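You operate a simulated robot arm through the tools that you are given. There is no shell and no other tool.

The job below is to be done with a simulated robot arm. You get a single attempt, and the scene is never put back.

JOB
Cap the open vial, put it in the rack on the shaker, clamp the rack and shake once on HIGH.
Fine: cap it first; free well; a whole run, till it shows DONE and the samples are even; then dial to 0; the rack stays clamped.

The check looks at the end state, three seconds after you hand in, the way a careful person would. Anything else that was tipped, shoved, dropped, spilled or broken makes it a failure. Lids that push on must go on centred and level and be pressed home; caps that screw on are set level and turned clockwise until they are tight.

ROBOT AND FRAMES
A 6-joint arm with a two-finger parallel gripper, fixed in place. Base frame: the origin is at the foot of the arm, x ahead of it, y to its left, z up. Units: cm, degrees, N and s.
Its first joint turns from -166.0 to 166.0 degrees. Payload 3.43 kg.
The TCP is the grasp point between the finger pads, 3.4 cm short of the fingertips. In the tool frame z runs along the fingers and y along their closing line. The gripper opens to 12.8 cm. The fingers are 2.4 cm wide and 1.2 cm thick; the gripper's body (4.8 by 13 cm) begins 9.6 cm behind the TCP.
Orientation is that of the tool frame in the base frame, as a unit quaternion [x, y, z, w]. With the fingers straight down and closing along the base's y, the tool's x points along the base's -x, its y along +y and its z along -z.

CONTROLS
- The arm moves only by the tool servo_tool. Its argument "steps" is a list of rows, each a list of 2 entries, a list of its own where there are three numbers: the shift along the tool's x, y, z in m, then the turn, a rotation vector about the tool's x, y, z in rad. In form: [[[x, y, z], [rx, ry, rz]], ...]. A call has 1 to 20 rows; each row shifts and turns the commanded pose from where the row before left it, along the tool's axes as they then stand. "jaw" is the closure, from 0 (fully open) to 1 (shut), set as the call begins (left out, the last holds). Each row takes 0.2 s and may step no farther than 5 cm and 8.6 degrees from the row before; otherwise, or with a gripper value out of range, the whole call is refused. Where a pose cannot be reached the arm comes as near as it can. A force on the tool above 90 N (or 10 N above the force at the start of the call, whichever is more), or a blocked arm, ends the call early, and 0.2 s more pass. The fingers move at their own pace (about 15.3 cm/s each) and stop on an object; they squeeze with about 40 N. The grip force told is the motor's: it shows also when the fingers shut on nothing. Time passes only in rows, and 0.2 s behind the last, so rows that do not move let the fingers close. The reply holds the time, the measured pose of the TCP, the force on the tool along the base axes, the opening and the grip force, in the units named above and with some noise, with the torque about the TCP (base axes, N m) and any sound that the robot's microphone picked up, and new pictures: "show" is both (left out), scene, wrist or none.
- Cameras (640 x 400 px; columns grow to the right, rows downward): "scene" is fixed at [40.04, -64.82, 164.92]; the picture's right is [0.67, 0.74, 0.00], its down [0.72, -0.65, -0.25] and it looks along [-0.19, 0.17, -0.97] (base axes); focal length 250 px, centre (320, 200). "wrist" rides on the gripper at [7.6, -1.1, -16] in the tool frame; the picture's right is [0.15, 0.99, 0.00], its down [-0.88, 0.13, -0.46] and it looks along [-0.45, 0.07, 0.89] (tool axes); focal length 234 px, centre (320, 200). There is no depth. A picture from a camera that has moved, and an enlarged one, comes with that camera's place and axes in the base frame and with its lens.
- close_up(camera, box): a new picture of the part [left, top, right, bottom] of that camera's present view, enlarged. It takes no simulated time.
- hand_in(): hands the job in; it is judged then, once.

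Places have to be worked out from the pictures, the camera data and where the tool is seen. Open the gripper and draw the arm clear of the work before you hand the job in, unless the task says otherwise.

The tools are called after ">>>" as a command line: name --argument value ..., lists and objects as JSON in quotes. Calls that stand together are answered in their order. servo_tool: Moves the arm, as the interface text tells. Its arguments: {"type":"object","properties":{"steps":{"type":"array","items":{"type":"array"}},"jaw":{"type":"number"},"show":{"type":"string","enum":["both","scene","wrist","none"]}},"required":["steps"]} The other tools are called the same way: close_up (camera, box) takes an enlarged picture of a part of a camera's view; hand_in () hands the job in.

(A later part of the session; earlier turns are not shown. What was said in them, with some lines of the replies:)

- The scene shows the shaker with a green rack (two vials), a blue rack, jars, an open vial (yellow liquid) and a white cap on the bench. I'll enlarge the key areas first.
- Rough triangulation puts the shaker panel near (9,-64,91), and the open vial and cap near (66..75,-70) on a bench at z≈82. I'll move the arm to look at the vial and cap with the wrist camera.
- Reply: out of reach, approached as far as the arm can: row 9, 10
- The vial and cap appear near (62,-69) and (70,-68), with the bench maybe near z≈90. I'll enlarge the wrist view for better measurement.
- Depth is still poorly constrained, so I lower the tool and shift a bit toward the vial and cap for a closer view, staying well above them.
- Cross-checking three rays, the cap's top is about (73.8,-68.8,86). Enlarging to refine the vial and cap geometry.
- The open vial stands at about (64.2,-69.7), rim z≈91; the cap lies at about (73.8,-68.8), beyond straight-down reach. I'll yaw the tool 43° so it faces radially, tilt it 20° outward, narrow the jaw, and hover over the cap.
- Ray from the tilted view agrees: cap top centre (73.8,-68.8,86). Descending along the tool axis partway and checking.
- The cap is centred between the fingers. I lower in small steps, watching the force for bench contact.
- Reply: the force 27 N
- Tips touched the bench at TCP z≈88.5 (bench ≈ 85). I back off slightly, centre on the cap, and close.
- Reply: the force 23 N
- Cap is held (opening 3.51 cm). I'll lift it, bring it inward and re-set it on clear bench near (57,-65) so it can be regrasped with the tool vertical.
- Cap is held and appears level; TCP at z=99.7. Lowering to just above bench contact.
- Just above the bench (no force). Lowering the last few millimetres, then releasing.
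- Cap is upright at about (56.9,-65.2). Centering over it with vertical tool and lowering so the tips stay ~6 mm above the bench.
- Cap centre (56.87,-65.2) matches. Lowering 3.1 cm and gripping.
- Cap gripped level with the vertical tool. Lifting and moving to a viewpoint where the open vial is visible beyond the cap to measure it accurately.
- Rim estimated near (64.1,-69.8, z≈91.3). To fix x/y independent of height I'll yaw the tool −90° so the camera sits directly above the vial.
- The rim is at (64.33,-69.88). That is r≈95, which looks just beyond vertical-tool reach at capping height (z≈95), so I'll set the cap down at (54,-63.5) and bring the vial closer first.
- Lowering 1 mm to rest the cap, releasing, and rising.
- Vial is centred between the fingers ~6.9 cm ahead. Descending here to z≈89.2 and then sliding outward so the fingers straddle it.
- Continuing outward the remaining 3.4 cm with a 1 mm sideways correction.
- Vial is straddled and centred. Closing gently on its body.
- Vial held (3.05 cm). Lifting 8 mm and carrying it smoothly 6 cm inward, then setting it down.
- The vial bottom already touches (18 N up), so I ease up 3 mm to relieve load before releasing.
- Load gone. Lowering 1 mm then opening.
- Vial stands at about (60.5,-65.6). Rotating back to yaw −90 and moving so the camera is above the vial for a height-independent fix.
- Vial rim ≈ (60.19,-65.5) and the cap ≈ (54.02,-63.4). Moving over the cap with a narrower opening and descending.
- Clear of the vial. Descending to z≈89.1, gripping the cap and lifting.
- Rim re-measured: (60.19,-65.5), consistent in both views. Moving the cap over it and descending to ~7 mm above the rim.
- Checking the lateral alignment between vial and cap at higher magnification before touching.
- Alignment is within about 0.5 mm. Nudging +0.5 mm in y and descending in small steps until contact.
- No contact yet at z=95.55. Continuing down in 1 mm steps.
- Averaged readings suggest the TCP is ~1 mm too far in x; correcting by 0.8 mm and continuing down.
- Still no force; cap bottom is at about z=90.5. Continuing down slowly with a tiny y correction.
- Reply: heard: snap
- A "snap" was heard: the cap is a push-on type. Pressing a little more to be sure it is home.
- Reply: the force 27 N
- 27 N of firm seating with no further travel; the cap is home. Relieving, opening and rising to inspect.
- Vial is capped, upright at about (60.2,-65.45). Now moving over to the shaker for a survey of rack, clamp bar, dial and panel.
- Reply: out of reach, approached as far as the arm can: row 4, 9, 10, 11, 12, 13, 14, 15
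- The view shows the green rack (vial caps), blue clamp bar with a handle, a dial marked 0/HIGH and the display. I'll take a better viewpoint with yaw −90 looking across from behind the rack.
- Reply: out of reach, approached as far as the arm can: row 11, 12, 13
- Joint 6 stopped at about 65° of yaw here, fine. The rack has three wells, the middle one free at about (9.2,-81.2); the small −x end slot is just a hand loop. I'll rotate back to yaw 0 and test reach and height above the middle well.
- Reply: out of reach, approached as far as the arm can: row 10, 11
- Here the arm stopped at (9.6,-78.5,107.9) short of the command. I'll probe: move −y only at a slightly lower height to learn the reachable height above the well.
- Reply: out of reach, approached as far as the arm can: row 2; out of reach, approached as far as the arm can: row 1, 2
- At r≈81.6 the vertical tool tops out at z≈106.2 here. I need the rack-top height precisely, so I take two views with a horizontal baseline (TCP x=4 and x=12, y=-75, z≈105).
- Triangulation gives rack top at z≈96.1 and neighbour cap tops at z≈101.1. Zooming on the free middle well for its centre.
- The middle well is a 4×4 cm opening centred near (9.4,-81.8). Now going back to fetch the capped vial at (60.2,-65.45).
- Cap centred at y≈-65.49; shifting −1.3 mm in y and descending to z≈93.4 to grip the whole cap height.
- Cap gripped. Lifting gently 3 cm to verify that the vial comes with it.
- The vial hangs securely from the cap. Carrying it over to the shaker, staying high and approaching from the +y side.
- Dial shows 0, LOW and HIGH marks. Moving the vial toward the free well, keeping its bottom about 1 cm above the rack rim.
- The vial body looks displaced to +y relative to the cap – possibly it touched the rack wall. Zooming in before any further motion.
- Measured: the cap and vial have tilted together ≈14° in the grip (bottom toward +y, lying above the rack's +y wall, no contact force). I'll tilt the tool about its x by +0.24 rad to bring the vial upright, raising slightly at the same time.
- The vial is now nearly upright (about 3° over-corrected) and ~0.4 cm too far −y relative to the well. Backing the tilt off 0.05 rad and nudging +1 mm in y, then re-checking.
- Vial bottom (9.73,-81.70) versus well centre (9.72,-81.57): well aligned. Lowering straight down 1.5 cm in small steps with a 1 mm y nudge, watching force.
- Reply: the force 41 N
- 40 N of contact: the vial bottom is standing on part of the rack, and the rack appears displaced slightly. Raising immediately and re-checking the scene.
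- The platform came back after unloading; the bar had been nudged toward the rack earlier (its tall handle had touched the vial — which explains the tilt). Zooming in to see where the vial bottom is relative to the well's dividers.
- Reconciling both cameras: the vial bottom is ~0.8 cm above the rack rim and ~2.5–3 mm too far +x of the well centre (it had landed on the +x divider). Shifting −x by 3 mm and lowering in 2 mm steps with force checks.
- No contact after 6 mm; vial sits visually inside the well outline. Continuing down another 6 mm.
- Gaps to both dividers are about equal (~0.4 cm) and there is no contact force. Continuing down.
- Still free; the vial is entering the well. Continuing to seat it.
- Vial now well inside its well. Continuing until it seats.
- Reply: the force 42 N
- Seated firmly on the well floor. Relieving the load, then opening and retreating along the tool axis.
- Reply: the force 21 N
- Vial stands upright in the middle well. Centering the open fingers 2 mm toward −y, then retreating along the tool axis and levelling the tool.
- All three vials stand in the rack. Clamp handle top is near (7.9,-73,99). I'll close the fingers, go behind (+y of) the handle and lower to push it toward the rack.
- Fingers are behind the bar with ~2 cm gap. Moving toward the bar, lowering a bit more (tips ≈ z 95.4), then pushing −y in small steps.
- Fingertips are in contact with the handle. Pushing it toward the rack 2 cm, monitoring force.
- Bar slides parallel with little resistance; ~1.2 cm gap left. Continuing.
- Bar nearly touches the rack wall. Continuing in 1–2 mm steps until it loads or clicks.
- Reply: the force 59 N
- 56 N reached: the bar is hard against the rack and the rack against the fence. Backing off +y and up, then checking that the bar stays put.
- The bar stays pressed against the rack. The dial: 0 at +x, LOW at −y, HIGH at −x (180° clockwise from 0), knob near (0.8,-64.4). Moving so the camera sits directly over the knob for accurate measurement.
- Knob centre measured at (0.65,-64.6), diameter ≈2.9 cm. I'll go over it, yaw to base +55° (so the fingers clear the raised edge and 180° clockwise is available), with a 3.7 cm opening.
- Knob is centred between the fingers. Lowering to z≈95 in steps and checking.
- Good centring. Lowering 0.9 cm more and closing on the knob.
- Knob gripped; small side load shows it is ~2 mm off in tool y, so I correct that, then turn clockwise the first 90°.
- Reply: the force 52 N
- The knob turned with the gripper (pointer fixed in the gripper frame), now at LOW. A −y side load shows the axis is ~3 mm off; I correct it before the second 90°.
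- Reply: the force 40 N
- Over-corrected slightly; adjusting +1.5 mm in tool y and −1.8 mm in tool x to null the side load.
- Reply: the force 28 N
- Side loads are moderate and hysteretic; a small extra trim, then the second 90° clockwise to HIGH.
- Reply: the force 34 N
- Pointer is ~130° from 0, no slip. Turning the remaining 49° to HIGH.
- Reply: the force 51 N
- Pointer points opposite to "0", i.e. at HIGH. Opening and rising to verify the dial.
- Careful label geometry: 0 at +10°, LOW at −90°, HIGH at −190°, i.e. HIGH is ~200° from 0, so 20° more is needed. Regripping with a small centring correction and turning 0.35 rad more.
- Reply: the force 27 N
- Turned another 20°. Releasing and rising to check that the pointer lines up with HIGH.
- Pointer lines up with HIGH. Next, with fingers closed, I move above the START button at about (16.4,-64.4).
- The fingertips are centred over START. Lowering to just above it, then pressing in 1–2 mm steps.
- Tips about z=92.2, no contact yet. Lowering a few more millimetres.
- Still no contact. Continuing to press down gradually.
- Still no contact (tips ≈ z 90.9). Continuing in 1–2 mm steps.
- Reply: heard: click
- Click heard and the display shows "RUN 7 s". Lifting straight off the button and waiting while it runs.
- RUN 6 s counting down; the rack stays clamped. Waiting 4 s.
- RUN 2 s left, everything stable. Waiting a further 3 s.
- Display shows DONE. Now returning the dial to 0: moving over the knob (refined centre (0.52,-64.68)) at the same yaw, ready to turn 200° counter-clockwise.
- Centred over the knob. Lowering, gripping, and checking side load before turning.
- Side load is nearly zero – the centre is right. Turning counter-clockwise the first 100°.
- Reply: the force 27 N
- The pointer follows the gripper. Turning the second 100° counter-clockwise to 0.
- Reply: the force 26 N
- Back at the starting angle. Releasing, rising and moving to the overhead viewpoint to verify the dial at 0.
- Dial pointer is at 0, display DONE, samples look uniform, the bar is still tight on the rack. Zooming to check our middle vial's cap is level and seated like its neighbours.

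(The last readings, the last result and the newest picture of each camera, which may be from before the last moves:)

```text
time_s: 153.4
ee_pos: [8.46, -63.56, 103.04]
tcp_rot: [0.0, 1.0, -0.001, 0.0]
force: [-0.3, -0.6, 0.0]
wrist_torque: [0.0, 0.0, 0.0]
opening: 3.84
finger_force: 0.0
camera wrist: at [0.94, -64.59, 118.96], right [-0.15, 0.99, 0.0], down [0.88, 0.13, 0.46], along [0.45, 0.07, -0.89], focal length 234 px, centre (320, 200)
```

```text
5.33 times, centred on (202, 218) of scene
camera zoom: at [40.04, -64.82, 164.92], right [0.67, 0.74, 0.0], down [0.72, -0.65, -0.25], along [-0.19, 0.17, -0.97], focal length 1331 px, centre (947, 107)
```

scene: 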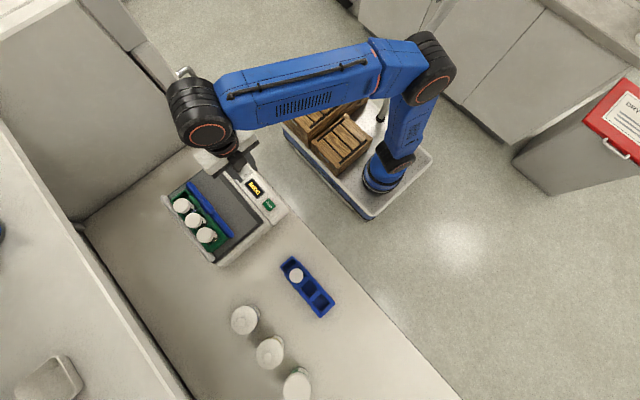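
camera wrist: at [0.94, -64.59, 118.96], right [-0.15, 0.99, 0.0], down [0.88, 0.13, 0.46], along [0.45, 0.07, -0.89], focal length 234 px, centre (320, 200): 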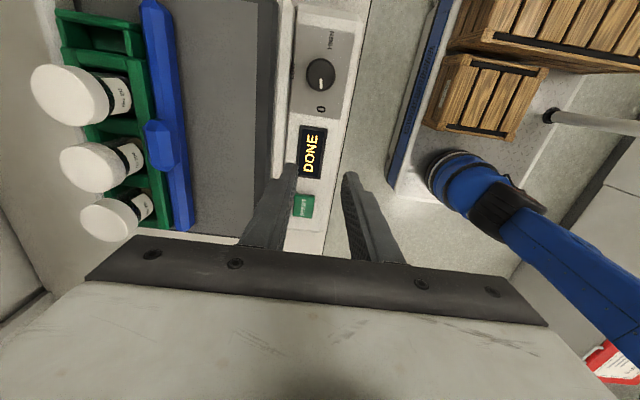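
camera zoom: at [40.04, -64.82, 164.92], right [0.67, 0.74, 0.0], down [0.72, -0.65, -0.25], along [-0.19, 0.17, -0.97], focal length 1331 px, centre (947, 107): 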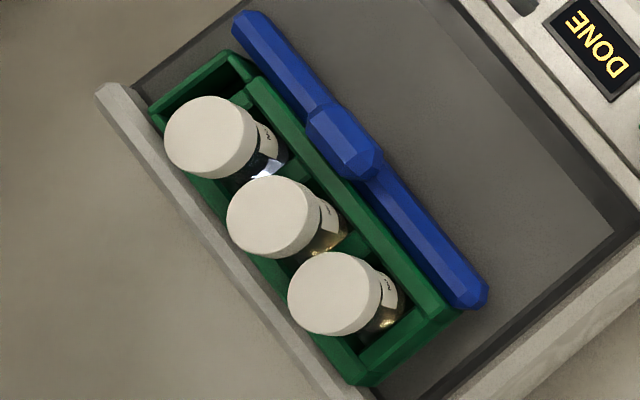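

Everything matches the goal. Opening the gripper and drawing the arm clear, back near the start pose.

>>> servo_tool --steps '[[[0, 0, -0.03], [0, 0, 0]], [[0, 0.02, -0.03], [0, 0, 0]], [[-0.03, 0.03, -0.03], [0, 0, 0]], [[-0.04, 0.04, -0.02], [0, 0, 0]], [[-0.04, 0.04, 0], [0, 0, 0]], [[-0.02, 0.01, 0], [0, 0, 0]], [[0, 0, 0], [0, 0, 0]]]' --jaw 0.0

>>> close_up --camera "scene" --box '[150, 140, 310, 280]'

```text
refused: row 3 steps farther than a row can; nothing moved
```

```text
2.86 times, centred on (230, 210) of scene
camera zoom: at [40.04, -64.82, 164.92], right [0.67, 0.74, 0.0], down [0.72, -0.65, -0.25], along [-0.19, 0.17, -0.97], focal length 713 px, centre (577, 171)
```

zoom: 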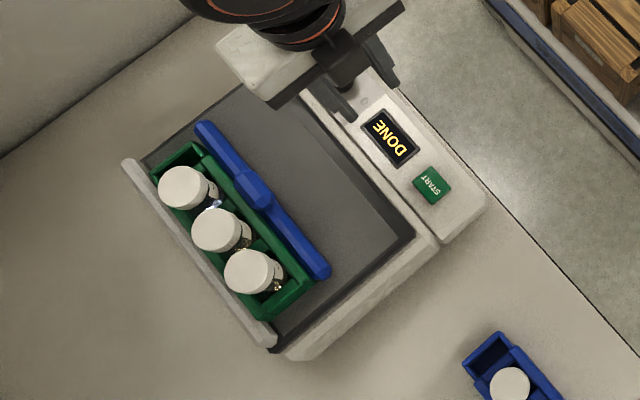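

The rows were too long; repeating the retreat with smaller steps.

>>> servo_tool --steps '[[[0, 0, -0.03], [0, 0, 0]], [[0, 0.015, -0.03], [0, 0, 0]], [[-0.02, 0.025, -0.025], [0, 0, 0]], [[-0.03, 0.03, -0.015], [0, 0, 0]], [[-0.03, 0.03, 0], [0, 0, 0]], [[-0.03, 0.03, 0], [0, 0, 0]], [[-0.02, 0.01, 0], [0, 0, 0]], [[0, 0, 0], [0, 0, 0]]]' --jaw 0.0

>>> close_up --camera "scene" --box '[150, 140, 310, 280]'

>>> close_up --camera "scene" --box '[165, 180, 240, 255]'

```text
time_s: 155.2
ee_pos: [21.54, -49.51, 112.93]
tcp_rot: [0.001, 1.0, -0.001, 0.0]
force: [-1.5, 0.3, -0.5]
wrist_torque: [0.01, -0.01, 0.05]
opening: 12.82
finger_force: 0.1
camera wrist: at [13.96, -50.56, 128.87], right [-0.15, 0.99, 0.0], down [0.88, 0.13, 0.46], along [0.45, 0.07, -0.89], focal length 234 px, centre (320, 200)
```

scene: 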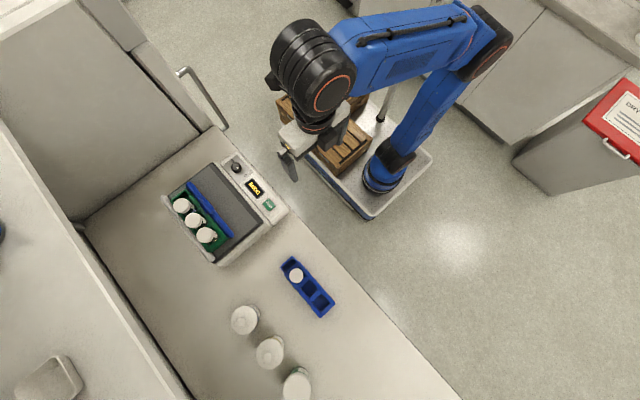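
wrist: 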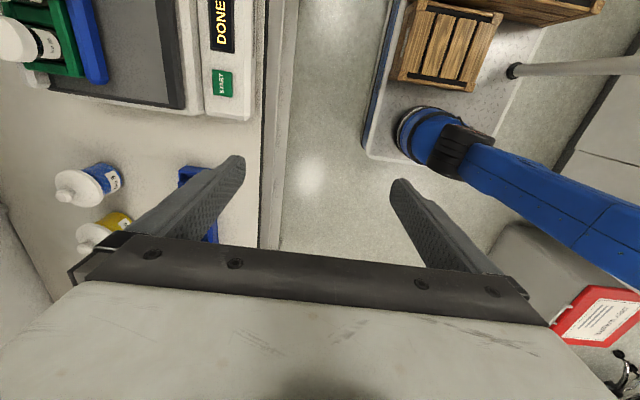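

```text
2.86 times, centred on (230, 210) of scene
camera zoom: at [40.04, -64.82, 164.92], right [0.67, 0.74, 0.0], down [0.72, -0.65, -0.25], along [-0.19, 0.17, -0.97], focal length 713 px, centre (577, 171)
```

zoom: 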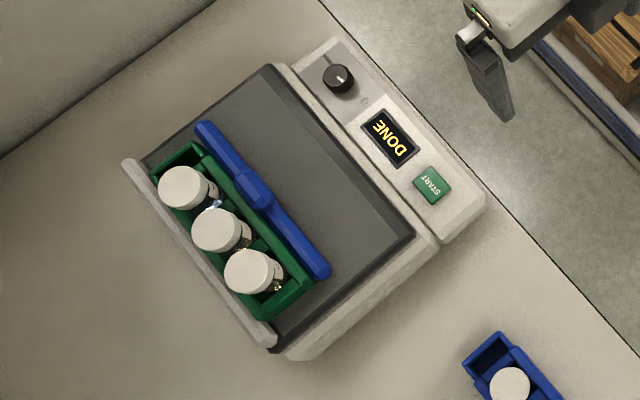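

```text
5.33 times, centred on (202, 218) of scene
camera zoom: at [40.04, -64.82, 164.92], right [0.67, 0.74, 0.0], down [0.72, -0.65, -0.25], along [-0.19, 0.17, -0.97], focal length 1331 px, centre (947, 107)
```

zoom: 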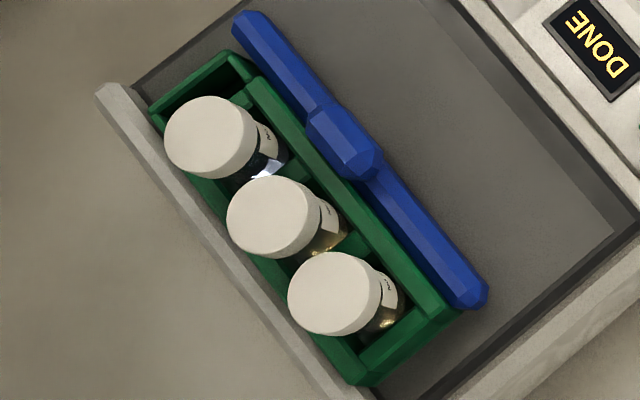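

Arm is clear and nothing else is disturbed. One last close look at the samples before handing in.

>>> close_up --camera "scene" --box '[190, 200, 225, 240]'

>>> close_up --camera "wrist" --box '[0, 0, 110, 90]'

>>> close_up --camera "scene" --box '[220, 240, 350, 400]'

```text
10.00 times, centred on (208, 220) of scene
camera zoom: at [40.04, -64.82, 164.92], right [0.67, 0.74, 0.0], down [0.72, -0.65, -0.25], along [-0.19, 0.17, -0.97], focal length 2496 px, centre (1445, 0)
```

zoom: 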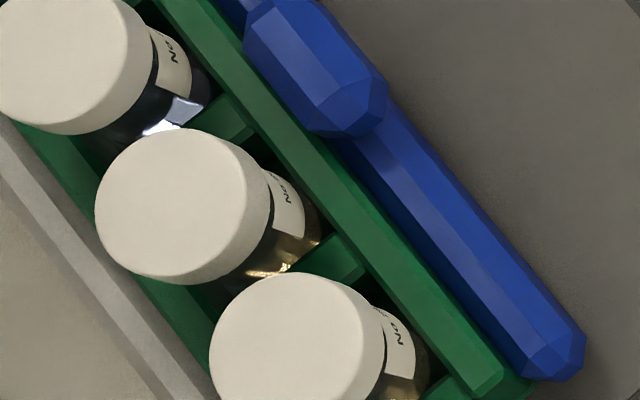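

```text
4.44 times, centred on (55, 45) of wrist
camera zoom: at [13.96, -50.56, 128.87], right [-0.15, 0.99, 0.0], down [0.88, 0.13, 0.46], along [0.45, 0.07, -0.89], focal length 1041 px, centre (1498, 889)
```

zoom: 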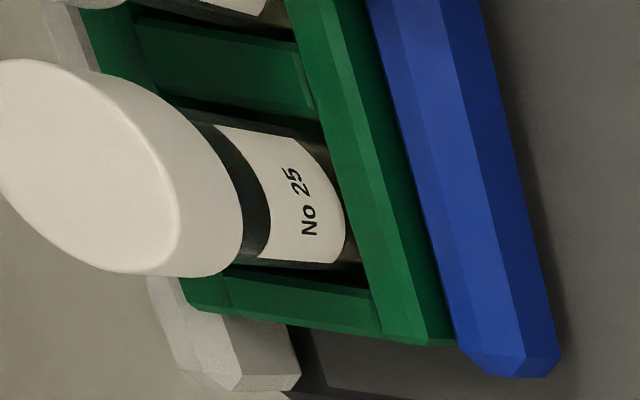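

```text
2.50 times, centred on (285, 320) of scene
camera zoom: at [40.04, -64.82, 164.92], right [0.67, 0.74, 0.0], down [0.72, -0.65, -0.25], along [-0.19, 0.17, -0.97], focal length 624 px, centre (408, -100)
```

zoom: 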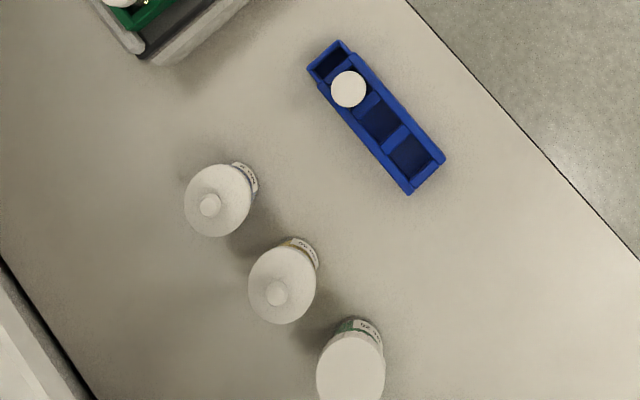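

The samples look uniform and the display shows DONE. The dial is at 0, the rack is clamped with three capped vials, and the bench items are where they were. Handing in.

>>> hand_in

```text
The job is handed in.
```

I capped the vial, put it in the free middle well of the rack on the shaker, clamped the rack and ran one full shake on HIGH. I then handed the job in; I have not seen the judge's result.

- **Cap:** it is a push-on cap. It snapped home and I pressed it with about 27 N. In the pictures it sits level, like its neighbours.
- **Rack and clamp:** all three capped vials stand upright, and the clamp bar is still tight against the rack.
- **Shake:** I pressed START once and let it run until the display showed DONE. The samples look uniformly dark afterwards, but I could only judge that through the glass.
- **Dial:** it is back on 0, checked from directly overhead.

- **Extra moves:** the cap and vial were too far out to reach, so I first moved both about 6 to 20 cm closer on the bench.
- **Knocks while placing the vial:** it tilted about 14° in the gripper, probably from touching the clamp handle. I straightened it, but on the first try it landed on a rack divider at about 40 N and shifted the rack roughly 4 mm. The second try went in cleanly, and I saw nothing spilled or broken.

The gripper is open and the arm is clear of the work. I saw nothing else out of place on the bench.
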